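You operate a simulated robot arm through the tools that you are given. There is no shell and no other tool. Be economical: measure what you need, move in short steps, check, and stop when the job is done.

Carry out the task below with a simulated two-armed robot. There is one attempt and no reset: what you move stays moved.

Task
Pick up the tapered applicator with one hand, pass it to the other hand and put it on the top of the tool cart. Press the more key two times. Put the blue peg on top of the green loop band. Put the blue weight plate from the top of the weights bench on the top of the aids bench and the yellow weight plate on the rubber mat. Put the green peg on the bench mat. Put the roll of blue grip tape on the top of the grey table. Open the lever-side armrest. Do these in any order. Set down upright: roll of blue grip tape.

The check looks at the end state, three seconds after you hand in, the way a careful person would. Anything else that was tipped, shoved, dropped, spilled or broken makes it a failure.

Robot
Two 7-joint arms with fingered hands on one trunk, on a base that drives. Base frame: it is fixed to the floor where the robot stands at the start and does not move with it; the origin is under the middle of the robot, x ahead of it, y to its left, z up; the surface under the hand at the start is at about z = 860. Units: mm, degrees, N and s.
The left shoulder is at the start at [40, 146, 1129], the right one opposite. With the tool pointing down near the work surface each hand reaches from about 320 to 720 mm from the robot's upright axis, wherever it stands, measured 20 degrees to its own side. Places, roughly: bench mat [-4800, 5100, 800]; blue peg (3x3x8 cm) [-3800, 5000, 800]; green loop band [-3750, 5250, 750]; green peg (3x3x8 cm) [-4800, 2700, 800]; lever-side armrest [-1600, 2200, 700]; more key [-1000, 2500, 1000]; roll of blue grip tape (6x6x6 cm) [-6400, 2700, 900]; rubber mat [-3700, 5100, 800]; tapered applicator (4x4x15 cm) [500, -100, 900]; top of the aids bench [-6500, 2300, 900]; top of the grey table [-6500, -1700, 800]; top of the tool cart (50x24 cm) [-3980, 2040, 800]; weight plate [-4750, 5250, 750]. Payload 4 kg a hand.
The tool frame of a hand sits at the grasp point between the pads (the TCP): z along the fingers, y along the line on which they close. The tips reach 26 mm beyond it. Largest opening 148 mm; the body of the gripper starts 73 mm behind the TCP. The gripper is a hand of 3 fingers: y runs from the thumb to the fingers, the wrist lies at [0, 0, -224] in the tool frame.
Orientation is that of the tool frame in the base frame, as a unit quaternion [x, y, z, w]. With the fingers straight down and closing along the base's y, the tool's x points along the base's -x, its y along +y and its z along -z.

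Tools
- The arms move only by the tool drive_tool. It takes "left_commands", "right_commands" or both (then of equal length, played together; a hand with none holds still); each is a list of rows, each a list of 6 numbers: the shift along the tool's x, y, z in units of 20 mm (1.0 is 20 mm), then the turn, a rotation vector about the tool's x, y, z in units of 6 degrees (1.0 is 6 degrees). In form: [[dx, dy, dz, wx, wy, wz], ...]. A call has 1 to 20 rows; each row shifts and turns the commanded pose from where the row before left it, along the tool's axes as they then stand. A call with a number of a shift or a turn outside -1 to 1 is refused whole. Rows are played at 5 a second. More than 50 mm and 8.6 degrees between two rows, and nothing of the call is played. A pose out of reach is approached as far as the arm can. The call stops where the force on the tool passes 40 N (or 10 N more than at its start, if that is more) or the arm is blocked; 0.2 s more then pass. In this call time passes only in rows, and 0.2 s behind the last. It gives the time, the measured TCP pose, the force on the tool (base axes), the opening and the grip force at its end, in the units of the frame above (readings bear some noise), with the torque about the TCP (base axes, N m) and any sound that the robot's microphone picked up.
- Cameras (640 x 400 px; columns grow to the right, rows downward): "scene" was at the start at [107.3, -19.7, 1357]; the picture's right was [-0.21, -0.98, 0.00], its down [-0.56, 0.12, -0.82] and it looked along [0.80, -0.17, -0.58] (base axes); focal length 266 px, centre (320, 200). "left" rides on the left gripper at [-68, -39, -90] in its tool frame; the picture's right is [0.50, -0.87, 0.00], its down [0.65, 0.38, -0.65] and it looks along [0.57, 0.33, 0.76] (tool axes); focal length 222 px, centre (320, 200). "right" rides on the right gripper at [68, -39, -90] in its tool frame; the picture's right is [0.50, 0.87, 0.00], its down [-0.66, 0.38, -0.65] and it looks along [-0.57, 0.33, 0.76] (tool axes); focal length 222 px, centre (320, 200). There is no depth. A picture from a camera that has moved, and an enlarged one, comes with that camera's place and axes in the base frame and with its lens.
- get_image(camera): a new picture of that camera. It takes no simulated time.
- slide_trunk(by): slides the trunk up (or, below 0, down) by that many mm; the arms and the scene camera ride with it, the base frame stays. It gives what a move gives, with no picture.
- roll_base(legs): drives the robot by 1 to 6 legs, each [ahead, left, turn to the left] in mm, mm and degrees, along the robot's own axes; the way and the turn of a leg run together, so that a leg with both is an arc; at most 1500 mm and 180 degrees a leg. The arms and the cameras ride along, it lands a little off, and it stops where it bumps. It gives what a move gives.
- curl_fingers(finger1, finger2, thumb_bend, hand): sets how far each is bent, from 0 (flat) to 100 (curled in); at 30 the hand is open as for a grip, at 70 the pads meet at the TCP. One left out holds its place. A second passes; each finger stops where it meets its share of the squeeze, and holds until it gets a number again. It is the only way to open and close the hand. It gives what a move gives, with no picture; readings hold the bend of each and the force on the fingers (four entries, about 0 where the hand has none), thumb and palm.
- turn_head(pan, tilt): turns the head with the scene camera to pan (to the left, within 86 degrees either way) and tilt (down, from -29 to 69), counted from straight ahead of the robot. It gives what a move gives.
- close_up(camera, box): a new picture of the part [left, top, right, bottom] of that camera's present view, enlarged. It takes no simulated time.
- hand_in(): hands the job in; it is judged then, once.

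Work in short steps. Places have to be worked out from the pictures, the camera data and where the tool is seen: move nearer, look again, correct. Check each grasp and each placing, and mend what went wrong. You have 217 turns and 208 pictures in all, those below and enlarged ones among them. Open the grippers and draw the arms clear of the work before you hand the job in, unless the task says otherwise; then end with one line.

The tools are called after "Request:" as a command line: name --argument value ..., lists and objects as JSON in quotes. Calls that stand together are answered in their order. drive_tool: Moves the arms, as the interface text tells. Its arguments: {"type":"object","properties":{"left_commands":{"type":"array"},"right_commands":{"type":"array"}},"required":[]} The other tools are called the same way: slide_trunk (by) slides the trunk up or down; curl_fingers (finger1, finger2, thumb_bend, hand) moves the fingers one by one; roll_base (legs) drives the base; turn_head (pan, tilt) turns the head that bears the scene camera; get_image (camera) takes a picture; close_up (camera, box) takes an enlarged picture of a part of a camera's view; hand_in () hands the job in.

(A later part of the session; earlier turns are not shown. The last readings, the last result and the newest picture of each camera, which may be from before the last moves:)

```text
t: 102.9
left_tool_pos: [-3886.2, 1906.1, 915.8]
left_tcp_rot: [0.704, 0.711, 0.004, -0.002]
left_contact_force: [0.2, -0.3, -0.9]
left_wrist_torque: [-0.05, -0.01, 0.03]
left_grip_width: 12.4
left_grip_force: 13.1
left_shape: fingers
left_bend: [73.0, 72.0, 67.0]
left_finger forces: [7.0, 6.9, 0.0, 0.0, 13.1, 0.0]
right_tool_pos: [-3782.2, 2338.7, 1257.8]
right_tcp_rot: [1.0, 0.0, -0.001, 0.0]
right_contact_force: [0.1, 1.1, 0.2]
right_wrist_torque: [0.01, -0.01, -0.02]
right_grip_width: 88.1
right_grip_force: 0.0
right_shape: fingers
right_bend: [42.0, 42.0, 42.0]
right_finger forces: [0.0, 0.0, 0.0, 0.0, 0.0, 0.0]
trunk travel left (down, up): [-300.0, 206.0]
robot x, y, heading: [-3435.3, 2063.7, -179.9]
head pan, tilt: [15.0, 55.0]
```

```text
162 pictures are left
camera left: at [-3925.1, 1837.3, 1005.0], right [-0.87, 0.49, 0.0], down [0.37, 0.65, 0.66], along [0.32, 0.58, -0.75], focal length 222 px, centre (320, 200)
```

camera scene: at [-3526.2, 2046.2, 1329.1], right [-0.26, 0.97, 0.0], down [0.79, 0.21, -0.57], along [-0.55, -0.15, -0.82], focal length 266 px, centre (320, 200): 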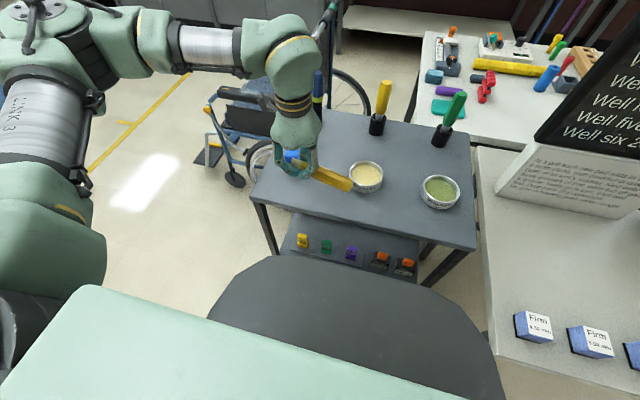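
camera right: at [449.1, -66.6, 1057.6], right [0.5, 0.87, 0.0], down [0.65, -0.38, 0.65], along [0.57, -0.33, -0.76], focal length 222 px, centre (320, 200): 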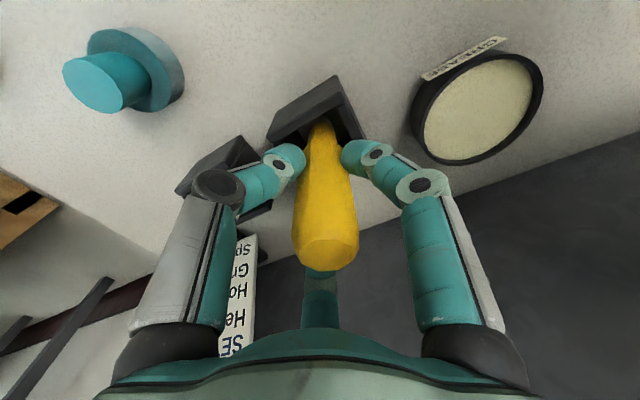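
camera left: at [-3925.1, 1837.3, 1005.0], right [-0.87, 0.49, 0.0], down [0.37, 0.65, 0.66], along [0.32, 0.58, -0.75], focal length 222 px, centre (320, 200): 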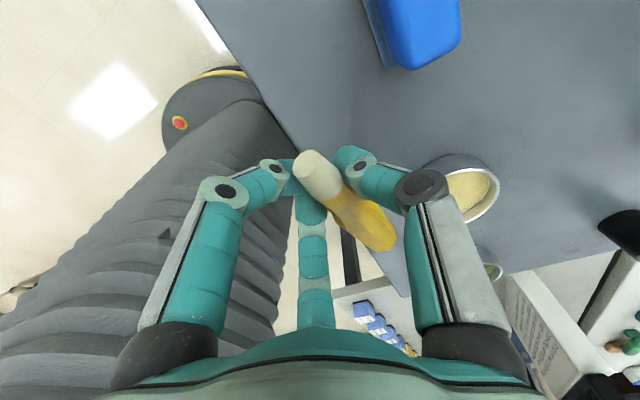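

The stick's fat end is close to the front edge, so I shift 15 mm inward and descend to about z 835.

Request:
drive_tool --left_commands '[[0, -0.75, 0, 0, 0, 0], [0, 0, 0.8, 0, 0, 0], [0, 0, 0.8, 0, 0, 0], [0, 0, 0.8, 0, 0, 0], [0, 0, 0.8, 0, 0, 0], [0, 0, 0.8, 0, 0, 0]]'

Request:
close_up --camera "scene" --box '[240, 100, 480, 260]'

Request:
get_image --camera "left"

```text
t: 104.3
left_tool_pos: [-3901.7, 1907.8, 836.4]
left_tcp_rot: [0.704, 0.711, 0.004, -0.003]
left_contact_force: [0.2, -0.1, 0.1]
left_wrist_torque: [0.02, 0.0, 0.02]
left_grip_width: 12.4
left_grip_force: 14.4
left_shape: fingers
left_bend: [73.0, 72.0, 67.0]
left_finger forces: [8.7, 7.1, 0.0, 0.0, 12.5, 0.0]
right_tool_pos: [-3781.5, 2339.5, 1258.0]
right_tcp_rot: [1.0, 0.001, 0.0, 0.0]
right_contact_force: [-0.6, 0.0, 1.0]
right_wrist_torque: [0.0, 0.01, 0.0]
right_grip_width: 88.2
right_grip_force: 0.1
right_shape: fingers
right_bend: [42.0, 42.0, 42.0]
right_finger forces: [0.0, 0.0, 0.1, 0.1, 0.1, 0.0]
trunk travel left (down, up): [-300.0, 206.0]
robot x, y, heading: [-3434.8, 2065.7, -179.9]
head pan, tilt: [15.0, 55.0]
```

```text
2.50 times, centred on (360, 180) of scene
camera zoom: at [-3526.1, 2046.3, 1329.1], right [-0.26, 0.97, 0.0], down [0.79, 0.21, -0.57], along [-0.55, -0.15, -0.82], focal length 664 px, centre (220, 250)
```

zoom: 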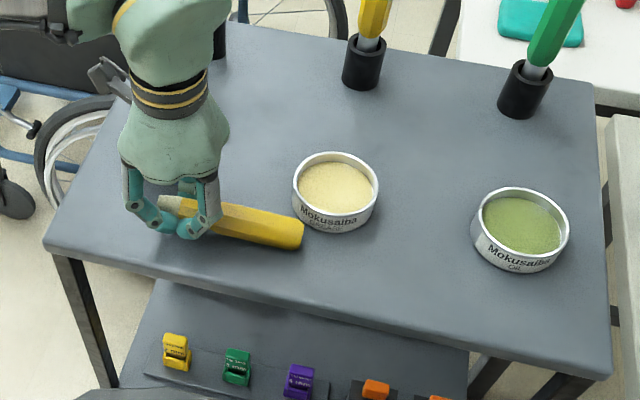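

```text
160 pictures are left
camera left: at [-3939.7, 1838.1, 925.3], right [-0.87, 0.49, 0.0], down [0.37, 0.65, 0.66], along [0.32, 0.58, -0.75], focal length 222 px, centre (320, 200)
```

left: 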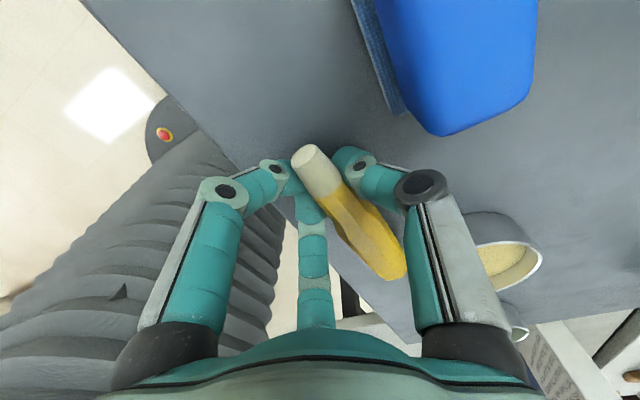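

The stick's fat end appears to touch. I lower in small steps until the fingers feel the surface.

Request:
drive_tool --left_commands '[[0, 0, 0.3, 0, 0, 0], [0, 0, 0.3, 0, 0, 0], [0, 0, 0.2, 0, 0, 0]]'

Request:
close_up --camera "left" --box '[220, 120, 460, 330]'

```text
t: 105.1
left_tool_pos: [-3907.1, 1907.1, 828.2]
left_tcp_rot: [0.703, 0.711, 0.0, -0.01]
left_contact_force: [3.8, -2.1, 14.2]
left_wrist_torque: [-0.07, 0.13, 0.04]
left_grip_width: 9.8
left_grip_force: 27.5
left_shape: fingers
left_bend: [73.0, 72.0, 65.0]
left_finger forces: [11.4, 10.8, 0.0, 0.1, 33.1, 0.0]
right_tool_pos: [-3781.0, 2338.3, 1257.8]
right_tcp_rot: [1.0, 0.002, -0.002, 0.001]
right_contact_force: [-0.4, 0.3, -0.2]
right_wrist_torque: [0.01, 0.0, 0.01]
right_grip_width: 88.3
right_grip_force: 0.1
right_shape: fingers
right_bend: [42.0, 42.0, 42.0]
right_finger forces: [0.0, 0.1, 0.0, 0.0, 0.0, 0.0]
trunk travel left (down, up): [-300.0, 206.0]
robot x, y, heading: [-3435.0, 2065.8, -179.8]
head pan, tilt: [15.0, 55.0]
stopped in row 3 (left hand): the force on the tool passed its limit at 42 N (the readings are from after the stop); the commanded pose is now the measured one
```

```text
1.90 times, centred on (340, 225) of left
camera zoom: at [-3943.0, 1837.7, 916.7], right [-0.87, 0.49, 0.02], down [0.38, 0.65, 0.66], along [0.31, 0.58, -0.75], focal length 423 px, centre (282, 152)
```

zoom: 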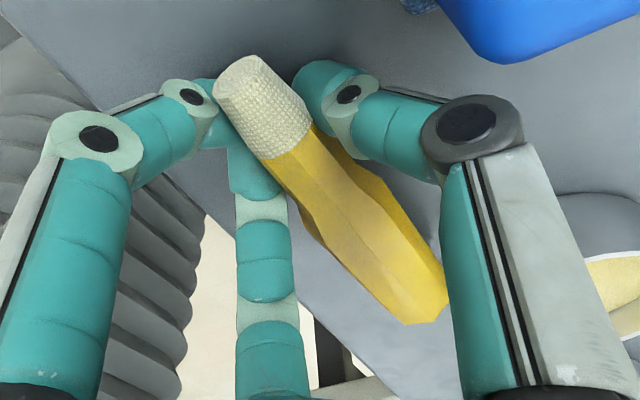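

The thumb reached the surface. I ease up a few millimetres and open in stages so the stick settles without being hooked.

Request:
drive_tool --left_commands '[[0, 0, -0.25, 0, 0, 0]]'

Request:
curl_fingers --hand "left" --finger1 64 --finger2 64 --thumb_bend 58

Request:
drive_tool --left_commands '[[0, 0, -0.3, 0, 0, 0]]'

Request:
curl_fingers --hand "left" --finger1 54 --finger2 54 --thumb_bend 50

Request:
close_up --camera "left" --box '[220, 120, 460, 330]'

Request:
close_up --camera "scene" --box '[240, 100, 480, 260]'

```text
t: 105.5
left_tool_pos: [-3906.6, 1907.3, 828.7]
left_tcp_rot: [0.702, 0.712, -0.001, -0.008]
left_contact_force: [0.4, -0.5, 1.3]
left_wrist_torque: [0.05, -0.05, -0.04]
left_grip_width: 10.6
left_grip_force: 15.4
left_shape: fingers
left_bend: [73.0, 72.0, 66.0]
left_finger forces: [9.2, 8.6, 0.1, 0.0, 12.7, 0.1]
right_tool_pos: [-3784.5, 2339.5, 1258.0]
right_tcp_rot: [1.0, 0.0, -0.002, -0.001]
right_contact_force: [-0.4, 0.7, 0.0]
right_wrist_torque: [0.04, -0.04, 0.0]
right_grip_width: 88.1
right_grip_force: 0.1
right_shape: fingers
right_bend: [42.0, 42.0, 42.0]
right_finger forces: [0.1, 0.0, 0.1, 0.1, 0.0, 0.0]
trunk travel left (down, up): [-300.0, 206.0]
robot x, y, heading: [-3438.3, 2063.8, -179.9]
head pan, tilt: [15.0, 55.0]
```

```text
t: 106.5
left_tool_pos: [-3905.0, 1907.0, 831.0]
left_tcp_rot: [0.702, 0.712, -0.001, -0.01]
left_contact_force: [2.6, 0.7, 14.0]
left_wrist_torque: [-0.03, 0.26, -0.01]
left_grip_width: 21.9
left_grip_force: 7.2
left_shape: fingers
left_bend: [64.0, 64.0, 60.0]
left_finger forces: [0.8, 0.2, 0.0, 0.0, 14.1, 0.0]
right_tool_pos: [-3781.2, 2339.9, 1258.8]
right_tcp_rot: [1.0, 0.001, -0.002, 0.0]
right_contact_force: [0.9, -0.5, 0.1]
right_wrist_torque: [-0.01, 0.0, 0.0]
right_grip_width: 88.1
right_grip_force: 0.0
right_shape: fingers
right_bend: [42.0, 42.0, 42.0]
right_finger forces: [0.1, 0.0, 0.0, 0.0, 0.1, 0.0]
trunk travel left (down, up): [-300.0, 206.0]
robot x, y, heading: [-3438.5, 2070.1, -179.8]
head pan, tilt: [15.0, 55.0]
```

```text
t: 106.9
left_tool_pos: [-3906.0, 1906.3, 834.5]
left_tcp_rot: [0.703, 0.711, 0.001, -0.008]
left_contact_force: [0.1, 0.5, -0.5]
left_wrist_torque: [0.02, -0.03, -0.02]
left_grip_width: 28.4
left_grip_force: 0.0
left_shape: fingers
left_bend: [64.0, 64.0, 57.0]
left_finger forces: [0.1, 0.0, 0.0, 0.0, 0.0, 0.0]
right_tool_pos: [-3781.3, 2338.4, 1257.6]
right_tcp_rot: [1.0, 0.001, -0.001, 0.0]
right_contact_force: [0.2, 0.8, 0.3]
right_wrist_torque: [-0.02, 0.0, 0.0]
right_grip_width: 88.1
right_grip_force: 0.0
right_shape: fingers
right_bend: [42.0, 42.0, 42.0]
right_finger forces: [0.0, 0.0, 0.0, 0.0, 0.1, 0.0]
trunk travel left (down, up): [-300.0, 206.0]
robot x, y, heading: [-3435.9, 2064.8, -180.2]
head pan, tilt: [15.0, 55.0]
```

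```text
t: 107.9
left_tool_pos: [-3905.6, 1907.2, 835.6]
left_tcp_rot: [0.703, 0.711, 0.0, -0.009]
left_contact_force: [0.0, 0.5, 0.6]
left_wrist_torque: [-0.02, -0.03, 0.0]
left_grip_width: 55.0
left_grip_force: 0.1
left_shape: fingers
left_bend: [54.0, 54.0, 50.0]
left_finger forces: [0.1, 0.0, 0.0, 0.0, 0.1, 0.0]
right_tool_pos: [-3781.6, 2338.2, 1257.8]
right_tcp_rot: [1.0, 0.001, -0.001, 0.001]
right_contact_force: [0.4, 0.4, -0.1]
right_wrist_torque: [-0.02, 0.04, -0.03]
right_grip_width: 88.1
right_grip_force: 0.0
right_shape: fingers
right_bend: [42.0, 42.0, 42.0]
right_finger forces: [0.0, 0.0, 0.0, 0.1, 0.1, 0.0]
trunk travel left (down, up): [-300.0, 206.0]
robot x, y, heading: [-3435.7, 2066.0, -179.8]
head pan, tilt: [15.0, 55.0]
```

```text
1.90 times, centred on (340, 225) of left
camera zoom: at [-3943.1, 1837.6, 925.6], right [-0.87, 0.49, 0.02], down [0.38, 0.65, 0.66], along [0.31, 0.58, -0.75], focal length 423 px, centre (282, 152)
```

zoom: 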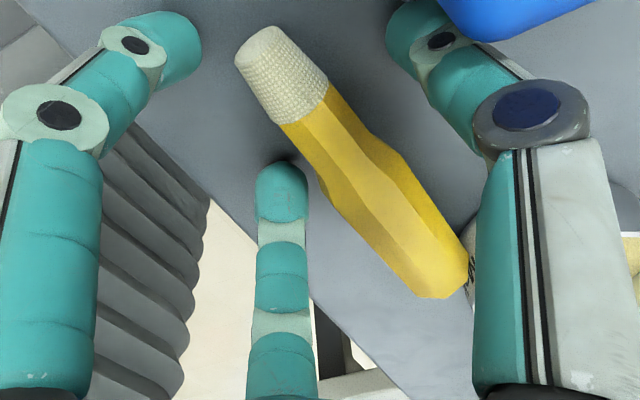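

```text
2.50 times, centred on (360, 180) of scene
camera zoom: at [-3526.0, 2046.3, 1329.1], right [-0.26, 0.97, 0.0], down [0.79, 0.21, -0.57], along [-0.55, -0.15, -0.82], focal length 664 px, centre (220, 250)
```

zoom: 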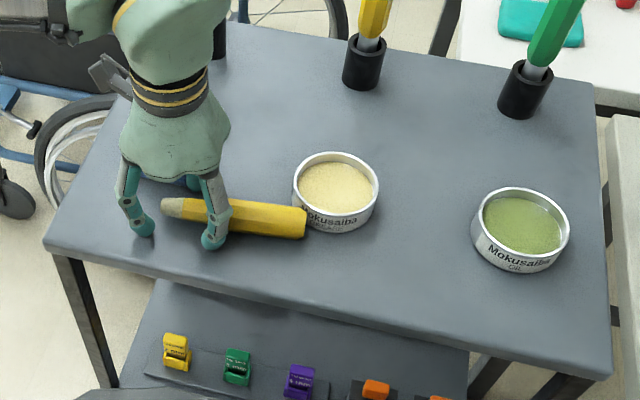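

The applicator lies on the cart. I lift the left hand straight up and look at the surrounding tables.

Request:
drive_tool --left_commands '[[0, 0, -1, 0, 0, 0], [0, 0, -1, 0, 0, 0], [0, 0, -1, 0, 0, 0], [0, 0, -1, 0, 0, 0], [0, 0, -1, 0, 0, 0], [0, 0, -1, 0, 0, 0], [0, 0, -1, 0, 0, 0], [0, 0, -1, 0, 0, 0], [0, 0, -1, 0, 0, 0], [0, 0, -1, 0, 0, 0], [0, 0, -1, 0, 0, 0], [0, 0, -1, 0, 0, 0], [0, 0, -1, 0, 0, 0], [0, 0, -1, 0, 0, 0], [0, 0, -1, 0, 0, 0], [0.5, 0.8, -1, 0, 0, 0], [0.5, 0.8, -1, 0, 0, 0], [0.5, 0.8, -1, 0, 0, 0], [0.5, 0.8, -1, 0, 0, 0]]'

Request:
get_image --camera "scene"

Request:
turn_head --pan -30 --tilt 25

Request:
get_image --camera "scene"

Request:
turn_head --pan 20 --tilt 20

Request:
get_image --camera "scene"

```text
t: 111.9
left_tool_pos: [-3835.7, 1943.7, 1217.0]
left_tcp_rot: [0.703, 0.712, -0.001, -0.01]
left_contact_force: [-0.2, -0.6, -0.4]
left_wrist_torque: [0.02, 0.02, 0.01]
left_grip_width: 55.2
left_grip_force: 0.1
left_shape: fingers
left_bend: [54.0, 54.0, 50.0]
left_finger forces: [0.0, 0.1, 0.1, 0.0, 0.1, 0.1]
right_tool_pos: [-3782.5, 2339.4, 1258.1]
right_tcp_rot: [1.0, 0.002, -0.002, 0.001]
right_contact_force: [0.6, 0.5, 0.8]
right_wrist_torque: [-0.02, 0.02, 0.03]
right_grip_width: 88.2
right_grip_force: 0.1
right_shape: fingers
right_bend: [42.0, 42.0, 42.0]
right_finger forces: [0.0, 0.0, 0.1, 0.0, 0.1, 0.1]
trunk travel left (down, up): [-300.0, 206.0]
robot x, y, heading: [-3435.0, 2066.9, -180.0]
head pan, tilt: [15.0, 55.0]
```

```text
156 pictures are left
camera scene: at [-3524.9, 2047.1, 1329.2], right [-0.26, 0.97, 0.0], down [0.79, 0.21, -0.57], along [-0.55, -0.15, -0.82], focal length 266 px, centre (320, 200)
```

scene: 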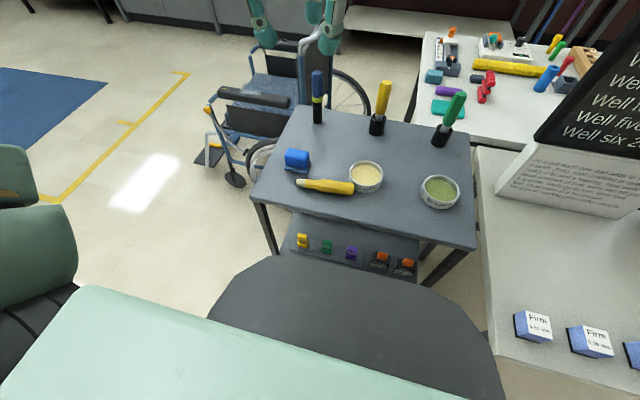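

```text
t: 113.0
left_tool_pos: [-3838.0, 1942.5, 1216.2]
left_tcp_rot: [0.702, 0.712, 0.0, -0.01]
left_contact_force: [0.2, 0.6, 0.6]
left_wrist_torque: [0.02, 0.01, 0.04]
left_grip_width: 55.2
left_grip_force: 0.0
left_shape: fingers
left_bend: [54.0, 54.0, 50.0]
left_finger forces: [0.0, 0.1, 0.0, 0.1, 0.0, 0.0]
right_tool_pos: [-3781.9, 2339.9, 1258.1]
right_tcp_rot: [1.0, 0.0, -0.002, 0.001]
right_contact_force: [0.8, 0.2, -0.8]
right_wrist_torque: [0.01, -0.01, 0.01]
right_grip_width: 88.4
right_grip_force: 0.0
right_shape: fingers
right_bend: [42.0, 42.0, 42.0]
right_finger forces: [0.1, 0.0, 0.0, 0.0, 0.1, 0.0]
trunk travel left (down, up): [-300.0, 206.0]
robot x, y, heading: [-3437.5, 2063.9, -179.8]
head pan, tilt: [-30.0, 25.0]
```

```text
155 pictures are left
camera scene: at [-3536.1, 2111.1, 1373.1], right [0.5, 0.87, 0.0], down [0.37, -0.21, -0.91], along [-0.79, 0.45, -0.42], focal length 266 px, centre (320, 200)
```

scene: 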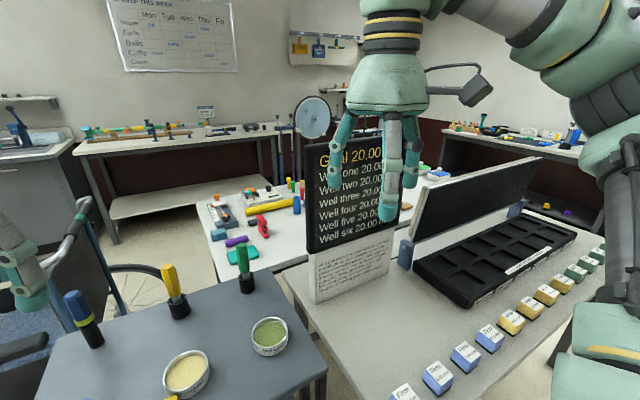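

```text
t: 114.2
left_tool_pos: [-3838.0, 1942.5, 1214.5]
left_tcp_rot: [0.702, 0.712, 0.0, -0.01]
left_contact_force: [-0.5, 0.1, 0.5]
left_wrist_torque: [0.02, -0.02, -0.01]
left_grip_width: 55.2
left_grip_force: 0.1
left_shape: fingers
left_bend: [54.0, 54.0, 50.0]
left_finger forces: [0.0, 0.0, 0.0, 0.0, 0.0, 0.0]
right_tool_pos: [-3781.6, 2339.0, 1257.6]
right_tcp_rot: [1.0, 0.0, 0.0, 0.0]
right_contact_force: [0.6, -0.4, -0.4]
right_wrist_torque: [0.02, 0.02, 0.0]
right_grip_width: 88.0
right_grip_force: 0.0
right_shape: fingers
right_bend: [42.0, 42.0, 42.0]
right_finger forces: [0.1, 0.0, 0.0, 0.0, 0.0, 0.0]
trunk travel left (down, up): [-300.0, 206.0]
robot x, y, heading: [-3437.2, 2069.4, -179.9]
head pan, tilt: [20.0, 20.0]
```

```text
154 pictures are left
camera scene: at [-3543.8, 2033.2, 1381.2], right [-0.34, 0.94, 0.0], down [0.32, 0.12, -0.94], along [-0.88, -0.32, -0.34], focal length 266 px, centre (320, 200)
```

scene: 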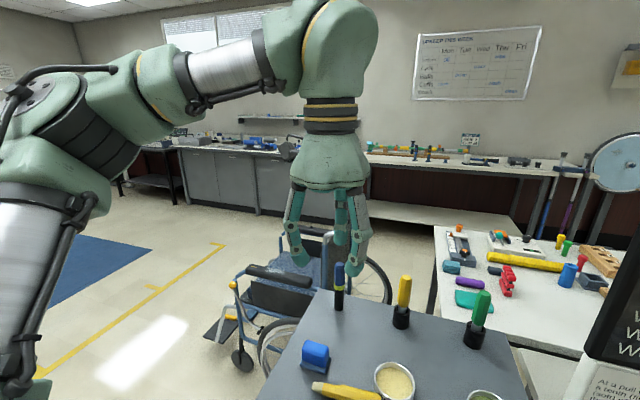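

The applicator is down and the dish undisturbed. The green peg sits near the west edge of the table behind the cart, so I'll go around the wheelchair on its south side. First leg: strafe left to y≈350, then west.

Request:
roll_base --legs '[[60, 1450, 0], [0, 270, 0], [900, 0, 0]]'

Request:
turn_head --pan -35 --tilt 25

Request:
get_image --camera "scene"

Request:
turn_head --pan 15 --tilt 25

Request:
get_image --camera "scene"

```text
t: 127.3
left_tool_pos: [-4781.7, 215.5, 1217.2]
left_tcp_rot: [0.7, 0.714, 0.0, -0.01]
left_contact_force: [0.0, -0.3, -0.7]
left_wrist_torque: [-0.01, -0.02, 0.03]
left_grip_width: 55.0
left_grip_force: 0.1
left_shape: fingers
left_bend: [54.0, 54.0, 50.0]
left_finger forces: [0.0, 0.0, 0.0, 0.1, 0.0, 0.1]
right_tool_pos: [-4727.6, 611.8, 1258.6]
right_tcp_rot: [1.0, 0.004, -0.001, 0.0]
right_contact_force: [0.0, 0.1, -0.6]
right_wrist_torque: [0.02, -0.01, 0.0]
right_grip_width: 88.4
right_grip_force: 0.1
right_shape: fingers
right_bend: [42.0, 42.0, 42.0]
right_finger forces: [0.0, 0.0, 0.1, 0.1, 0.0, 0.1]
trunk travel left (down, up): [-300.0, 206.0]
robot x, y, heading: [-4381.4, 338.7, -179.8]
head pan, tilt: [20.0, 20.0]
```

```text
t: 128.5
left_tool_pos: [-4781.5, 214.7, 1216.1]
left_tcp_rot: [0.701, 0.713, 0.0, -0.009]
left_contact_force: [0.9, -0.1, -1.4]
left_wrist_torque: [-0.06, 0.01, 0.0]
left_grip_width: 55.3
left_grip_force: 0.1
left_shape: fingers
left_bend: [54.0, 54.0, 50.0]
left_finger forces: [0.1, 0.0, 0.1, 0.0, 0.0, 0.1]
right_tool_pos: [-4728.5, 610.7, 1259.3]
right_tcp_rot: [1.0, 0.004, 0.001, 0.001]
right_contact_force: [0.6, 0.1, 0.6]
right_wrist_torque: [0.01, 0.01, 0.04]
right_grip_width: 88.0
right_grip_force: 0.0
right_shape: fingers
right_bend: [42.0, 42.0, 42.0]
right_finger forces: [0.0, 0.0, 0.0, 0.1, 0.0, 0.1]
trunk travel left (down, up): [-300.0, 206.0]
robot x, y, heading: [-4378.9, 341.9, -179.5]
head pan, tilt: [-35.0, 25.0]
```

```text
153 pictures are left
camera scene: at [-4476.8, 392.6, 1373.1], right [0.57, 0.82, 0.0], down [0.35, -0.24, -0.91], along [-0.75, 0.51, -0.42], focal length 266 px, centre (320, 200)
```

scene: 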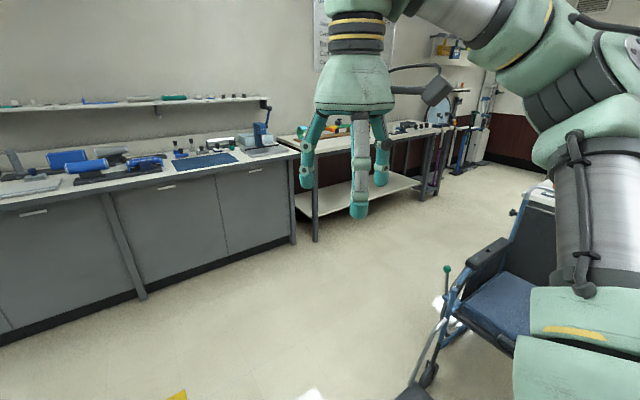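

```text
t: 129.7
left_tool_pos: [-4781.1, 215.2, 1216.6]
left_tcp_rot: [0.701, 0.713, 0.0, -0.01]
left_contact_force: [-0.5, 1.1, 0.8]
left_wrist_torque: [0.01, 0.03, -0.02]
left_grip_width: 55.0
left_grip_force: 0.0
left_shape: fingers
left_bend: [54.0, 54.0, 50.0]
left_finger forces: [0.1, 0.0, 0.0, 0.1, 0.1, 0.0]
right_tool_pos: [-4727.8, 612.5, 1258.5]
right_tcp_rot: [1.0, 0.005, -0.001, 0.0]
right_contact_force: [-0.8, 0.5, 0.0]
right_wrist_torque: [-0.02, 0.02, 0.01]
right_grip_width: 88.1
right_grip_force: 0.0
right_shape: fingers
right_bend: [42.0, 42.0, 42.0]
right_finger forces: [0.1, 0.0, 0.0, 0.1, 0.0, 0.0]
trunk travel left (down, up): [-300.0, 206.0]
robot x, y, heading: [-4381.5, 339.8, -179.7]
head pan, tilt: [15.0, 25.0]
```

```text
152 pictures are left
camera scene: at [-4489.6, 315.9, 1373.1], right [-0.27, 0.96, 0.0], down [0.41, 0.11, -0.91], along [-0.87, -0.24, -0.42], focal length 266 px, centre (320, 200)
```

scene: 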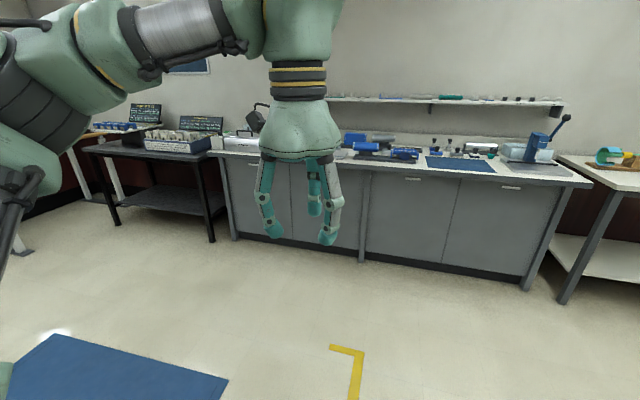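

Cabinet fronts are at x≈-6260 and the wheelchair's nearest caster at x≈-4860, so a corridor along x≈-5550 is free. I drive west, turn north and go up it.

Request:
roll_base --legs '[[1170, 0, 0], [0, 0, -90], [1450, 0, 0], [600, 0, 0]]'

Request:
turn_head --pan -60 --tilt 35

Request:
get_image --camera "scene"

Request:
turn_head --pan 60 --tilt 35

Request:
get_image --camera "scene"

```text
t: 149.2
left_tool_pos: [-5674.2, 2770.2, 1218.3]
left_tcp_rot: [1.0, 0.007, 0.007, -0.007]
left_contact_force: [0.3, -0.2, -0.7]
left_wrist_torque: [-0.03, 0.0, 0.01]
left_grip_width: 55.0
left_grip_force: 0.0
left_shape: fingers
left_bend: [54.0, 54.0, 50.0]
left_finger forces: [0.0, 0.1, 0.0, 0.0, 0.0, 0.1]
right_tool_pos: [-5277.4, 2716.6, 1259.5]
right_tcp_rot: [0.709, -0.705, -0.001, -0.001]
right_contact_force: [0.3, -0.3, 0.1]
right_wrist_torque: [0.0, 0.0, 0.01]
right_grip_width: 88.1
right_grip_force: 0.1
right_shape: fingers
right_bend: [42.0, 42.0, 42.0]
right_finger forces: [0.0, 0.0, 0.0, 0.0, 0.1, 0.0]
trunk travel left (down, up): [-300.0, 206.0]
robot x, y, heading: [-5548.0, 2374.1, 90.3]
head pan, tilt: [15.0, 25.0]
```

```text
t: 150.6
left_tool_pos: [-5674.6, 2771.3, 1216.4]
left_tcp_rot: [1.0, 0.007, 0.008, -0.008]
left_contact_force: [-0.1, 1.0, 0.5]
left_wrist_torque: [-0.01, -0.06, 0.01]
left_grip_width: 55.4
left_grip_force: 0.1
left_shape: fingers
left_bend: [54.0, 54.0, 50.0]
left_finger forces: [0.0, 0.0, 0.0, 0.0, 0.1, 0.1]
right_tool_pos: [-5276.8, 2716.0, 1258.1]
right_tcp_rot: [0.709, -0.705, -0.001, -0.001]
right_contact_force: [-0.4, -0.6, -0.7]
right_wrist_torque: [0.03, 0.0, 0.0]
right_grip_width: 88.2
right_grip_force: 0.0
right_shape: fingers
right_bend: [42.0, 42.0, 42.0]
right_finger forces: [0.1, 0.0, 0.0, 0.0, 0.0, 0.0]
trunk travel left (down, up): [-300.0, 206.0]
robot x, y, heading: [-5552.4, 2376.2, 90.1]
head pan, tilt: [-60.0, 35.0]
```

```text
151 pictures are left
camera scene: at [-5472.7, 2434.7, 1357.4], right [0.5, -0.86, 0.0], down [-0.5, -0.29, -0.82], along [0.71, 0.41, -0.57], focal length 266 px, centre (320, 200)
```

scene: 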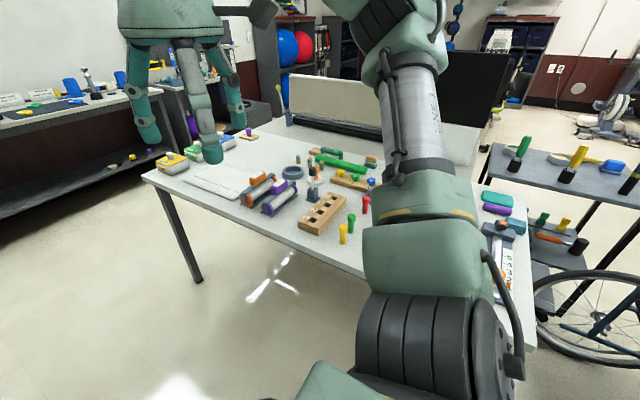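

```text
t: 152.6
left_tool_pos: [-5673.9, 2771.9, 1215.4]
left_tcp_rot: [1.0, 0.007, 0.007, -0.007]
left_contact_force: [-0.2, 0.3, 0.4]
left_wrist_torque: [0.0, 0.0, 0.0]
left_grip_width: 55.4
left_grip_force: 0.1
left_shape: fingers
left_bend: [54.0, 54.0, 50.0]
left_finger forces: [0.0, 0.0, 0.0, 0.0, 0.0, 0.0]
right_tool_pos: [-5278.0, 2716.5, 1258.0]
right_tcp_rot: [0.709, -0.705, -0.001, -0.001]
right_contact_force: [-0.5, -1.1, -0.1]
right_wrist_torque: [0.01, -0.02, 0.01]
right_grip_width: 88.4
right_grip_force: 0.2
right_shape: fingers
right_bend: [42.0, 42.0, 42.0]
right_finger forces: [0.0, 0.1, 0.0, 0.0, 0.1, 0.0]
trunk travel left (down, up): [-300.0, 206.0]
robot x, y, heading: [-5550.2, 2368.1, 90.3]
head pan, tilt: [60.0, 35.0]
```

```text
150 pictures are left
camera scene: at [-5625.1, 2434.2, 1357.4], right [0.5, 0.87, 0.0], down [0.5, -0.29, -0.82], along [-0.71, 0.41, -0.57], focal length 266 px, centre (320, 200)
```

scene: 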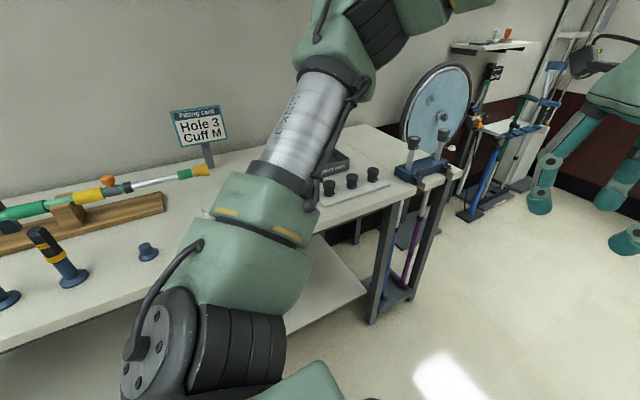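

The green peg stands at about (-4872, 2671), near the table's west edge (x≈-4970). I go to (-5380, 2812) and face east so that the right hand can reach it.

Request:
roll_base --legs '[[440, 0, 0], [0, 0, -90], [170, 0, 0]]'

Request:
turn_head --pan -20 --tilt 45

Request:
get_image --camera "scene"

Request:
get_image --camera "right"

```text
t: 160.2
left_tool_pos: [-4983.7, 2942.1, 1218.0]
left_tcp_rot: [0.716, -0.698, 0.01, 0.0]
left_contact_force: [1.2, 0.2, -0.5]
left_wrist_torque: [0.02, 0.0, 0.01]
left_grip_width: 55.2
left_grip_force: 0.0
left_shape: fingers
left_bend: [54.0, 54.0, 50.0]
left_finger forces: [0.0, 0.1, 0.0, 0.1, 0.0, 0.1]
right_tool_pos: [-5035.2, 2544.5, 1259.2]
right_tcp_rot: [-0.008, 1.0, 0.0, 0.002]
right_contact_force: [0.6, 0.4, 0.0]
right_wrist_torque: [0.02, 0.0, -0.03]
right_grip_width: 87.9
right_grip_force: 0.0
right_shape: fingers
right_bend: [42.0, 42.0, 42.0]
right_finger forces: [0.0, 0.0, 0.0, 0.1, 0.0, 0.0]
trunk travel left (down, up): [-300.0, 206.0]
robot x, y, heading: [-5380.9, 2815.3, 0.8]
head pan, tilt: [60.0, 35.0]
```

```text
t: 161.7
left_tool_pos: [-4983.1, 2942.2, 1216.6]
left_tcp_rot: [0.715, -0.699, 0.01, 0.0]
left_contact_force: [0.1, 0.3, -0.1]
left_wrist_torque: [-0.03, -0.05, -0.03]
left_grip_width: 55.3
left_grip_force: 0.1
left_shape: fingers
left_bend: [54.0, 54.0, 50.0]
left_finger forces: [0.0, 0.1, 0.1, 0.0, 0.0, 0.0]
right_tool_pos: [-5033.2, 2543.9, 1258.0]
right_tcp_rot: [-0.008, 1.0, 0.0, 0.002]
right_contact_force: [0.2, 0.0, 0.0]
right_wrist_torque: [0.01, 0.02, 0.0]
right_grip_width: 88.2
right_grip_force: 0.0
right_shape: fingers
right_bend: [42.0, 42.0, 42.0]
right_finger forces: [0.1, 0.0, 0.0, 0.0, 0.0, 0.0]
trunk travel left (down, up): [-300.0, 206.0]
robot x, y, heading: [-5382.8, 2811.7, 0.6]
head pan, tilt: [-20.0, 45.0]
```

```text
149 pictures are left
camera scene: at [-5283.1, 2786.0, 1342.5], right [-0.33, -0.94, 0.0], down [-0.67, 0.23, -0.71], along [0.67, -0.23, -0.71], focal length 266 px, centre (320, 200)
```

scene: 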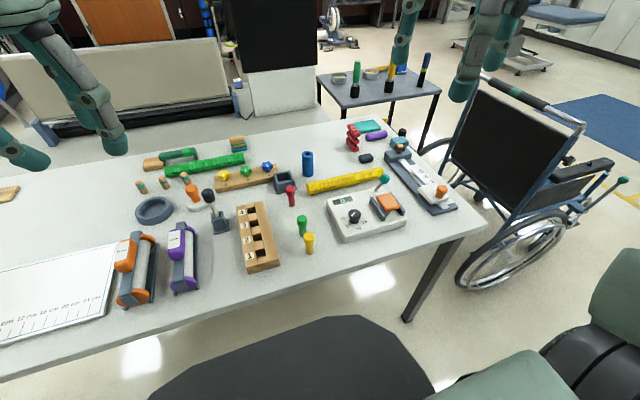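

```text
148 pictures are left
camera right: at [-5100.6, 2505.1, 1348.6], right [-0.51, 0.86, 0.0], down [0.65, 0.39, 0.66], along [0.56, 0.34, -0.75], focal length 222 px, centre (320, 200)
```

right: 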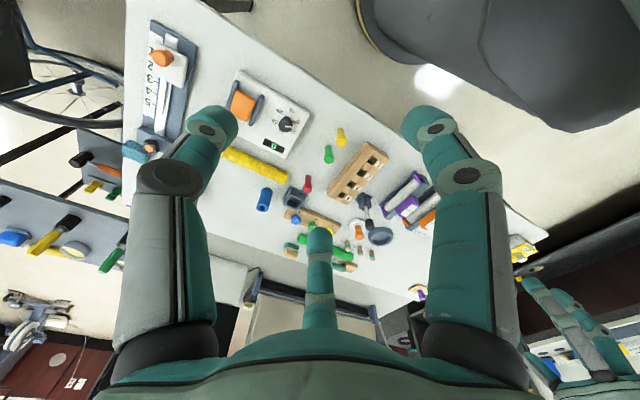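

Triangulated, the green peg is at (-4847, 2686) with its mid-height at z≈795; the yellow peg is 52 mm west of it. I bring the right hand above it with a 30° yaw so no finger points at the yellow peg.

Request:
drive_tool --right_commands '[[-0.941, 0.695, 0.5, 0, 0, 0], [-0.941, 0.695, 0.5, 0, 0, 0], [-0.941, 0.695, 0.5, 0, 0, 0], [-0.941, 0.695, 0.5, 0, 0, 0], [-0.941, 0.695, 0.5, 0, 0, 0], [-0.941, 0.695, 0.5, 0, 0, 0], [-0.941, 0.695, 0.5, 0, 0, 0], [-0.941, 0.695, 0.5, 0, 0, 0], [-0.941, 0.695, 0.5, 0, 0, 0], [-0.941, 0.695, 0.5, 0, 0, 0], [0, 0, 1, 0, 0, 1], [0, 0, 1, 0, 0, 1], [0, 0, 1, 0, 0, 1], [0, 0, 1, 0, 0, 1], [0, 0, 1, 0, 0, 1], [0, 0, 1, 0, 0, 0], [0, 0, 1, 0, 0, 0], [0, 0, 1, 0, 0, 0], [0, 0, 1, 0, 0, 0]]'

Request:
curl_fingers --hand "right" --finger1 47 --finger2 47 --thumb_bend 47

Request:
get_image --camera "right"

Request:
get_image --camera "scene"

```text
t: 165.7
left_tool_pos: [-4981.9, 2941.5, 1216.9]
left_tcp_rot: [0.716, -0.698, 0.01, 0.0]
left_contact_force: [0.2, -0.5, 0.2]
left_wrist_torque: [0.01, 0.02, 0.0]
left_grip_width: 55.3
left_grip_force: 0.0
left_shape: fingers
left_bend: [54.0, 54.0, 50.0]
left_finger forces: [0.0, 0.0, 0.0, 0.1, 0.1, 0.1]
right_tool_pos: [-4844.7, 2687.0, 978.4]
right_tcp_rot: [0.251, 0.968, 0.001, 0.001]
right_contact_force: [0.6, 0.6, -0.4]
right_wrist_torque: [-0.01, 0.01, 0.04]
right_grip_width: 87.8
right_grip_force: 0.1
right_shape: fingers
right_bend: [42.0, 42.0, 42.0]
right_finger forces: [0.1, 0.1, 0.0, 0.0, 0.0, 0.0]
trunk travel left (down, up): [-300.0, 206.0]
robot x, y, heading: [-5381.9, 2812.7, 0.7]
head pan, tilt: [-20.0, 45.0]
```

```text
t: 166.7
left_tool_pos: [-4982.5, 2941.9, 1217.0]
left_tcp_rot: [0.716, -0.698, 0.01, 0.0]
left_contact_force: [-0.5, -0.4, -0.6]
left_wrist_torque: [-0.02, -0.01, -0.01]
left_grip_width: 55.1
left_grip_force: 0.1
left_shape: fingers
left_bend: [54.0, 54.0, 50.0]
left_finger forces: [0.0, 0.0, 0.0, 0.0, 0.0, 0.1]
right_tool_pos: [-4845.0, 2687.2, 980.1]
right_tcp_rot: [0.251, 0.968, 0.0, 0.003]
right_contact_force: [0.7, -0.2, 0.0]
right_wrist_torque: [0.02, 0.0, 0.0]
right_grip_width: 72.5
right_grip_force: 0.1
right_shape: fingers
right_bend: [47.0, 47.0, 47.0]
right_finger forces: [0.0, 0.0, 0.0, 0.0, 0.0, 0.1]
trunk travel left (down, up): [-300.0, 206.0]
robot x, y, heading: [-5383.9, 2814.0, 1.0]
head pan, tilt: [-20.0, 45.0]
```

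```text
147 pictures are left
camera right: at [-4924.3, 2686.1, 1069.2], right [-0.01, 1.0, 0.0], down [0.75, 0.01, 0.66], along [0.66, 0.01, -0.75], focal length 222 px, centre (320, 200)
```

right: 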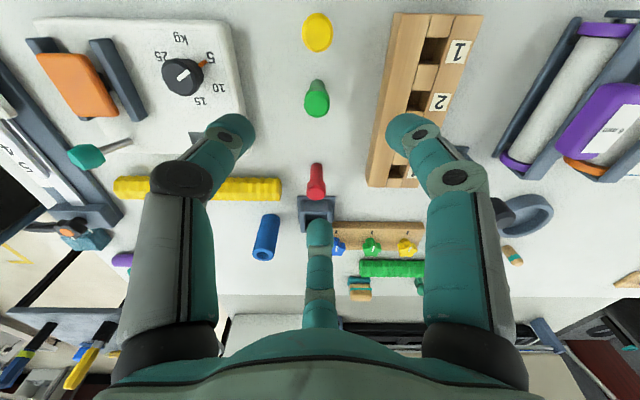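

```text
146 pictures are left
camera scene: at [-5282.8, 2785.9, 1342.5], right [-0.33, -0.94, 0.0], down [-0.67, 0.23, -0.71], along [0.67, -0.23, -0.71], focal length 266 px, centre (320, 200)
```

scene: 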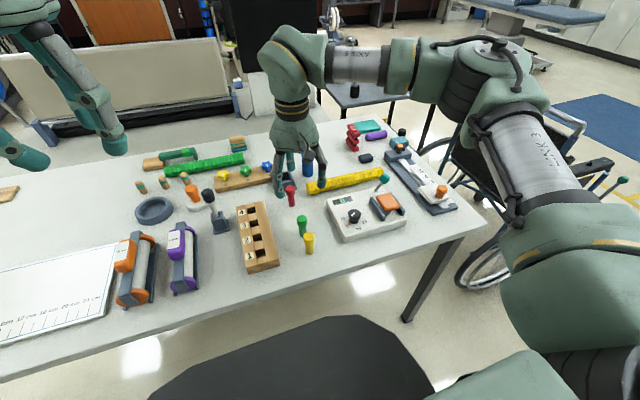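

The peg is centred at about (-4848, 2683). I descend to TCP z≈812 and close.

Request:
drive_tool --right_commands '[[0, 0, 0.93, 0, 0, 0], [0, 0, 0.93, 0, 0, 0], [0, 0, 0.93, 0, 0, 0], [0, 0, 0.93, 0, 0, 0], [0, 0, 0.93, 0, 0, 0], [0, 0, 0.93, 0, 0, 0], [0, 0, 0.93, 0, 0, 0], [0, 0, 0.93, 0, 0, 0], [0, 0, 0.93, 0, 0, 0]]'

Request:
curl_fingers --hand "right" --finger1 75 --finger2 75 --thumb_bend 75

Request:
get_image --camera "right"

```text
t: 168.7
left_tool_pos: [-4981.0, 2943.0, 1216.2]
left_tcp_rot: [0.716, -0.698, 0.01, 0.0]
left_contact_force: [0.6, 0.1, -0.5]
left_wrist_torque: [0.03, 0.0, -0.02]
left_grip_width: 55.2
left_grip_force: 0.0
left_shape: fingers
left_bend: [54.0, 54.0, 50.0]
left_finger forces: [0.0, 0.0, 0.0, 0.0, 0.0, 0.0]
right_tool_pos: [-4845.2, 2685.6, 812.0]
right_tcp_rot: [0.252, 0.968, 0.001, 0.001]
right_contact_force: [0.4, 0.6, 0.0]
right_wrist_torque: [-0.01, 0.0, -0.02]
right_grip_width: 72.7
right_grip_force: 0.0
right_shape: fingers
right_bend: [47.0, 47.0, 47.0]
right_finger forces: [0.1, 0.0, 0.0, 0.0, 0.0, 0.0]
trunk travel left (down, up): [-300.0, 206.0]
robot x, y, heading: [-5379.1, 2816.3, 0.6]
head pan, tilt: [-20.0, 45.0]
```

```text
t: 169.7
left_tool_pos: [-4982.0, 2942.4, 1216.8]
left_tcp_rot: [0.716, -0.698, 0.009, 0.0]
left_contact_force: [-0.5, 0.9, -0.3]
left_wrist_torque: [-0.03, -0.01, 0.02]
left_grip_width: 55.2
left_grip_force: 0.0
left_shape: fingers
left_bend: [54.0, 54.0, 50.0]
left_finger forces: [0.0, 0.0, 0.0, 0.0, 0.0, 0.0]
right_tool_pos: [-4845.2, 2685.9, 812.6]
right_tcp_rot: [0.251, 0.968, 0.0, 0.002]
right_contact_force: [-0.2, 0.1, -1.1]
right_wrist_torque: [-0.01, 0.03, 0.01]
right_grip_width: 10.1
right_grip_force: 14.4
right_shape: fingers
right_bend: [64.0, 64.0, 68.0]
right_finger forces: [9.0, 9.7, 0.0, 0.0, 10.7, 0.0]
trunk travel left (down, up): [-300.0, 206.0]
robot x, y, heading: [-5385.6, 2814.5, 0.9]
head pan, tilt: [-20.0, 45.0]
```

```text
145 pictures are left
camera right: at [-4923.8, 2686.3, 902.3], right [-0.02, 1.0, 0.0], down [0.75, 0.01, 0.66], along [0.66, 0.01, -0.75], focal length 222 px, centre (320, 200)
```

right: 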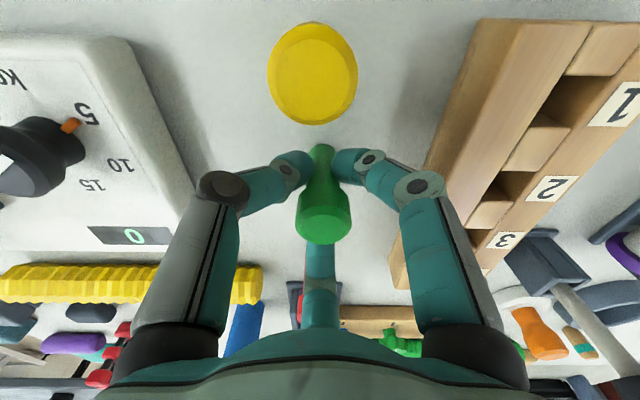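

Firm grip under the peg's head. I lift it and bring it back to the travel pose.

Request:
drive_tool --right_commands '[[0, 0, -1, 0, 0, 0], [0, 0, -1, 0, 0, 0], [0, 0, -1, 0, 0, 0], [0, 0, -1, 0, 0, 0], [0, 0, -1, 0, 0, 0], [0, 0, -1, 0, 0, 0], [0, 0, -1, 0, 0, 0], [0, 0, -1, 0, 0, 0], [0, 0, -1, 0, 0, -1], [0, 0, -1, 0, 0, -1], [0, 0, -1, 0, 0, -1], [0, 0, -1, 0, 0, -1], [0, 0, -1, 0, 0, -1], [0.8, -0.5, -1, 0, 0, 0], [0.8, -0.5, -1, 0, 0, 0], [0.8, -0.5, -1, 0, 0, 0], [0.8, -0.5, -1, 0, 0, 0], [0.8, -0.5, -1, 0, 0, 0], [0.8, -0.5, -1, 0, 0, 0], [0.8, -0.5, -1, 0, 0, 0]]'

Request:
get_image --camera "right"

Request:
turn_head --pan 70 --tilt 20

Request:
get_image --camera "scene"

```text
t: 173.9
left_tool_pos: [-4984.2, 2942.7, 1216.5]
left_tcp_rot: [0.716, -0.698, 0.011, -0.001]
left_contact_force: [-0.2, -0.4, 0.2]
left_wrist_torque: [-0.02, -0.02, 0.01]
left_grip_width: 55.2
left_grip_force: 0.0
left_shape: fingers
left_bend: [54.0, 54.0, 50.0]
left_finger forces: [0.1, 0.0, 0.0, 0.0, 0.0, 0.0]
right_tool_pos: [-4959.3, 2615.2, 1210.9]
right_tcp_rot: [-0.008, 1.0, 0.001, 0.001]
right_contact_force: [1.1, 0.0, -0.3]
right_wrist_torque: [0.01, 0.0, 0.0]
right_grip_width: 10.0
right_grip_force: 14.6
right_shape: fingers
right_bend: [64.0, 64.0, 67.0]
right_finger forces: [9.0, 9.7, 0.0, 0.0, 10.4, 0.0]
trunk travel left (down, up): [-300.0, 206.0]
robot x, y, heading: [-5382.1, 2813.0, 0.8]
head pan, tilt: [-20.0, 45.0]
```

```text
144 pictures are left
camera right: at [-5026.7, 2575.5, 1301.0], right [-0.51, 0.86, 0.0], down [0.65, 0.39, 0.66], along [0.56, 0.34, -0.75], focal length 222 px, centre (320, 200)
```

right: 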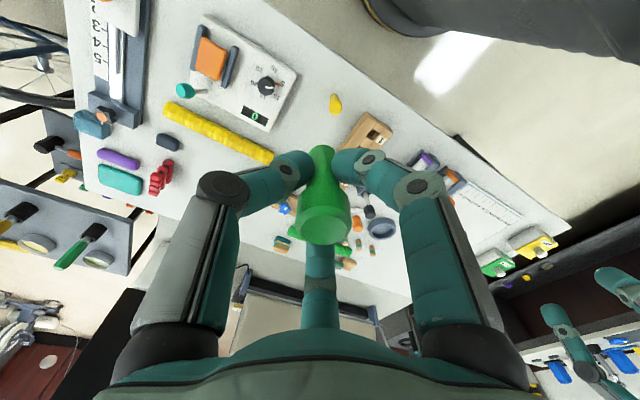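

```text
t: 175.5
left_tool_pos: [-4981.6, 2942.5, 1216.2]
left_tcp_rot: [0.717, -0.697, 0.01, 0.0]
left_contact_force: [0.4, 0.4, 0.0]
left_wrist_torque: [-0.03, -0.02, 0.0]
left_grip_width: 55.2
left_grip_force: 0.1
left_shape: fingers
left_bend: [54.0, 54.0, 50.0]
left_finger forces: [0.1, 0.0, 0.0, 0.1, 0.0, 0.0]
right_tool_pos: [-4957.9, 2616.2, 1210.4]
right_tcp_rot: [-0.008, 1.0, 0.0, 0.002]
right_contact_force: [-0.5, 0.4, -0.9]
right_wrist_torque: [0.03, 0.0, 0.04]
right_grip_width: 9.8
right_grip_force: 14.9
right_shape: fingers
right_bend: [64.0, 64.0, 67.0]
right_finger forces: [9.0, 9.8, 0.0, 0.0, 10.4, 0.0]
trunk travel left (down, up): [-300.0, 206.0]
robot x, y, heading: [-5379.6, 2813.3, 0.9]
head pan, tilt: [70.0, 20.0]
```

```text
143 pictures are left
camera scene: at [-5329.1, 2900.6, 1381.2], right [0.94, -0.33, 0.0], down [-0.11, -0.32, -0.94], along [0.31, 0.89, -0.34], focal length 266 px, centre (320, 200)
```

scene: 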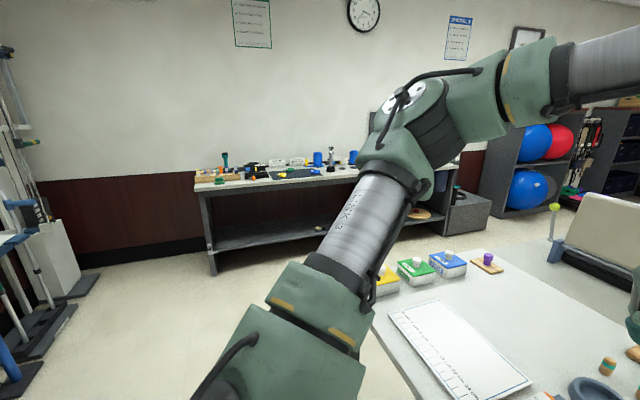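

The peg is held well. The weights bench is along the north wall with its front at y≈5000. I back off, turn north, drive up to y≈4400 and shift right.

Request:
roll_base --legs '[[-120, 0, 0], [0, 0, 89.2], [1450, 0, 0], [150, -450, 0]]'

Request:
turn_head --pan 0 --tilt 30

Request:
get_image --camera "scene"

Request:
turn_head --pan -55 --tilt 25

Request:
get_image --camera "scene"

```text
t: 189.8
left_tool_pos: [-5200.7, 4807.8, 1215.3]
left_tcp_rot: [1.0, 0.014, 0.007, -0.007]
left_contact_force: [0.1, 0.3, 0.0]
left_wrist_torque: [-0.04, 0.02, 0.0]
left_grip_width: 55.3
left_grip_force: 0.1
left_shape: fingers
left_bend: [54.0, 54.0, 50.0]
left_finger forces: [0.0, 0.0, 0.0, 0.0, 0.0, 0.0]
right_tool_pos: [-4875.1, 4834.2, 1211.1]
right_tcp_rot: [0.714, -0.7, -0.001, -0.001]
right_contact_force: [-0.4, 0.4, -0.2]
right_wrist_torque: [-0.02, 0.0, 0.01]
right_grip_width: 9.7
right_grip_force: 14.5
right_shape: fingers
right_bend: [64.0, 64.0, 67.0]
right_finger forces: [8.6, 9.7, 0.0, 0.0, 10.4, 0.0]
trunk travel left (down, up): [-300.0, 206.0]
robot x, y, heading: [-5068.8, 4409.7, 91.2]
head pan, tilt: [70.0, 20.0]
```

```text
t: 191.2
left_tool_pos: [-5199.3, 4807.6, 1216.5]
left_tcp_rot: [1.0, 0.015, 0.007, -0.008]
left_contact_force: [-0.1, 0.4, -0.6]
left_wrist_torque: [-0.02, -0.01, 0.01]
left_grip_width: 55.1
left_grip_force: 0.0
left_shape: fingers
left_bend: [54.0, 54.0, 50.0]
left_finger forces: [0.0, 0.0, 0.0, 0.1, 0.0, 0.0]
right_tool_pos: [-4873.5, 4834.7, 1210.1]
right_tcp_rot: [0.714, -0.7, -0.001, -0.001]
right_contact_force: [-0.1, -0.4, -0.2]
right_wrist_torque: [-0.01, -0.01, 0.01]
right_grip_width: 9.7
right_grip_force: 14.1
right_shape: fingers
right_bend: [64.0, 64.0, 67.0]
right_finger forces: [8.7, 9.6, 0.0, 0.0, 10.4, 0.0]
trunk travel left (down, up): [-300.0, 206.0]
robot x, y, heading: [-5069.8, 4409.4, 91.4]
head pan, tilt: [0.0, 30.0]
```

```text
142 pictures are left
camera scene: at [-5070.1, 4519.2, 1365.1], right [1.0, 0.02, 0.0], down [0.01, -0.5, -0.87], along [-0.02, 0.87, -0.5], focal length 266 px, centre (320, 200)
```

scene: 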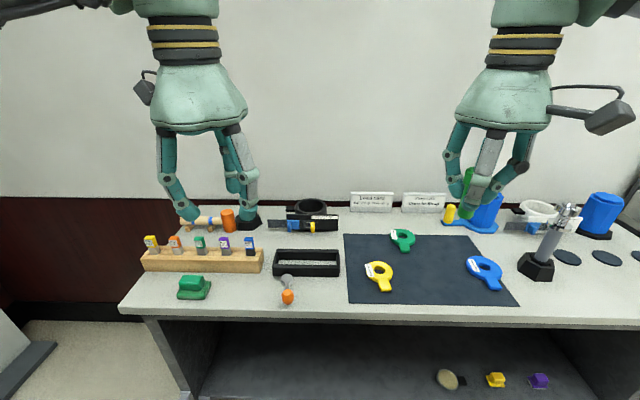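

```text
t: 192.4
left_tool_pos: [-5200.5, 4807.2, 1216.8]
left_tcp_rot: [1.0, 0.015, 0.008, -0.007]
left_contact_force: [0.2, -0.2, 0.1]
left_wrist_torque: [0.0, -0.02, 0.01]
left_grip_width: 55.1
left_grip_force: 0.1
left_shape: fingers
left_bend: [54.0, 54.0, 50.0]
left_finger forces: [0.0, 0.0, 0.1, 0.1, 0.0, 0.0]
right_tool_pos: [-4873.2, 4832.5, 1209.8]
right_tcp_rot: [0.714, -0.7, -0.001, -0.001]
right_contact_force: [-0.3, 0.7, 0.3]
right_wrist_torque: [-0.01, 0.03, 0.04]
right_grip_width: 9.8
right_grip_force: 14.4
right_shape: fingers
right_bend: [64.0, 64.0, 67.0]
right_finger forces: [8.6, 9.6, 0.0, 0.1, 10.4, 0.0]
trunk travel left (down, up): [-300.0, 206.0]
robot x, y, heading: [-5068.2, 4409.6, 91.1]
head pan, tilt: [-55.0, 25.0]
```

```text
141 pictures are left
camera scene: at [-4993.9, 4483.2, 1373.1], right [0.59, -0.81, 0.0], down [-0.34, -0.25, -0.91], along [0.73, 0.54, -0.42], focal length 266 px, centre (320, 200)
```

scene: 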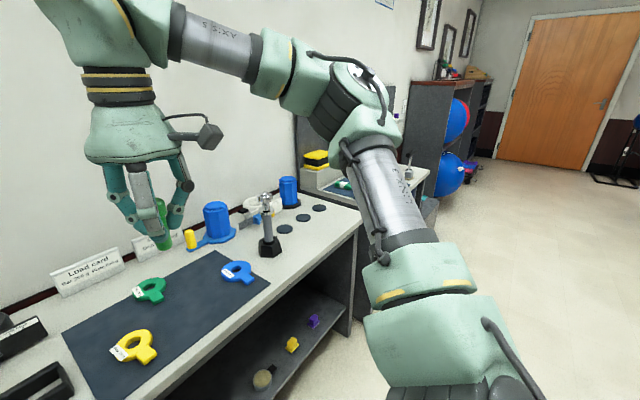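

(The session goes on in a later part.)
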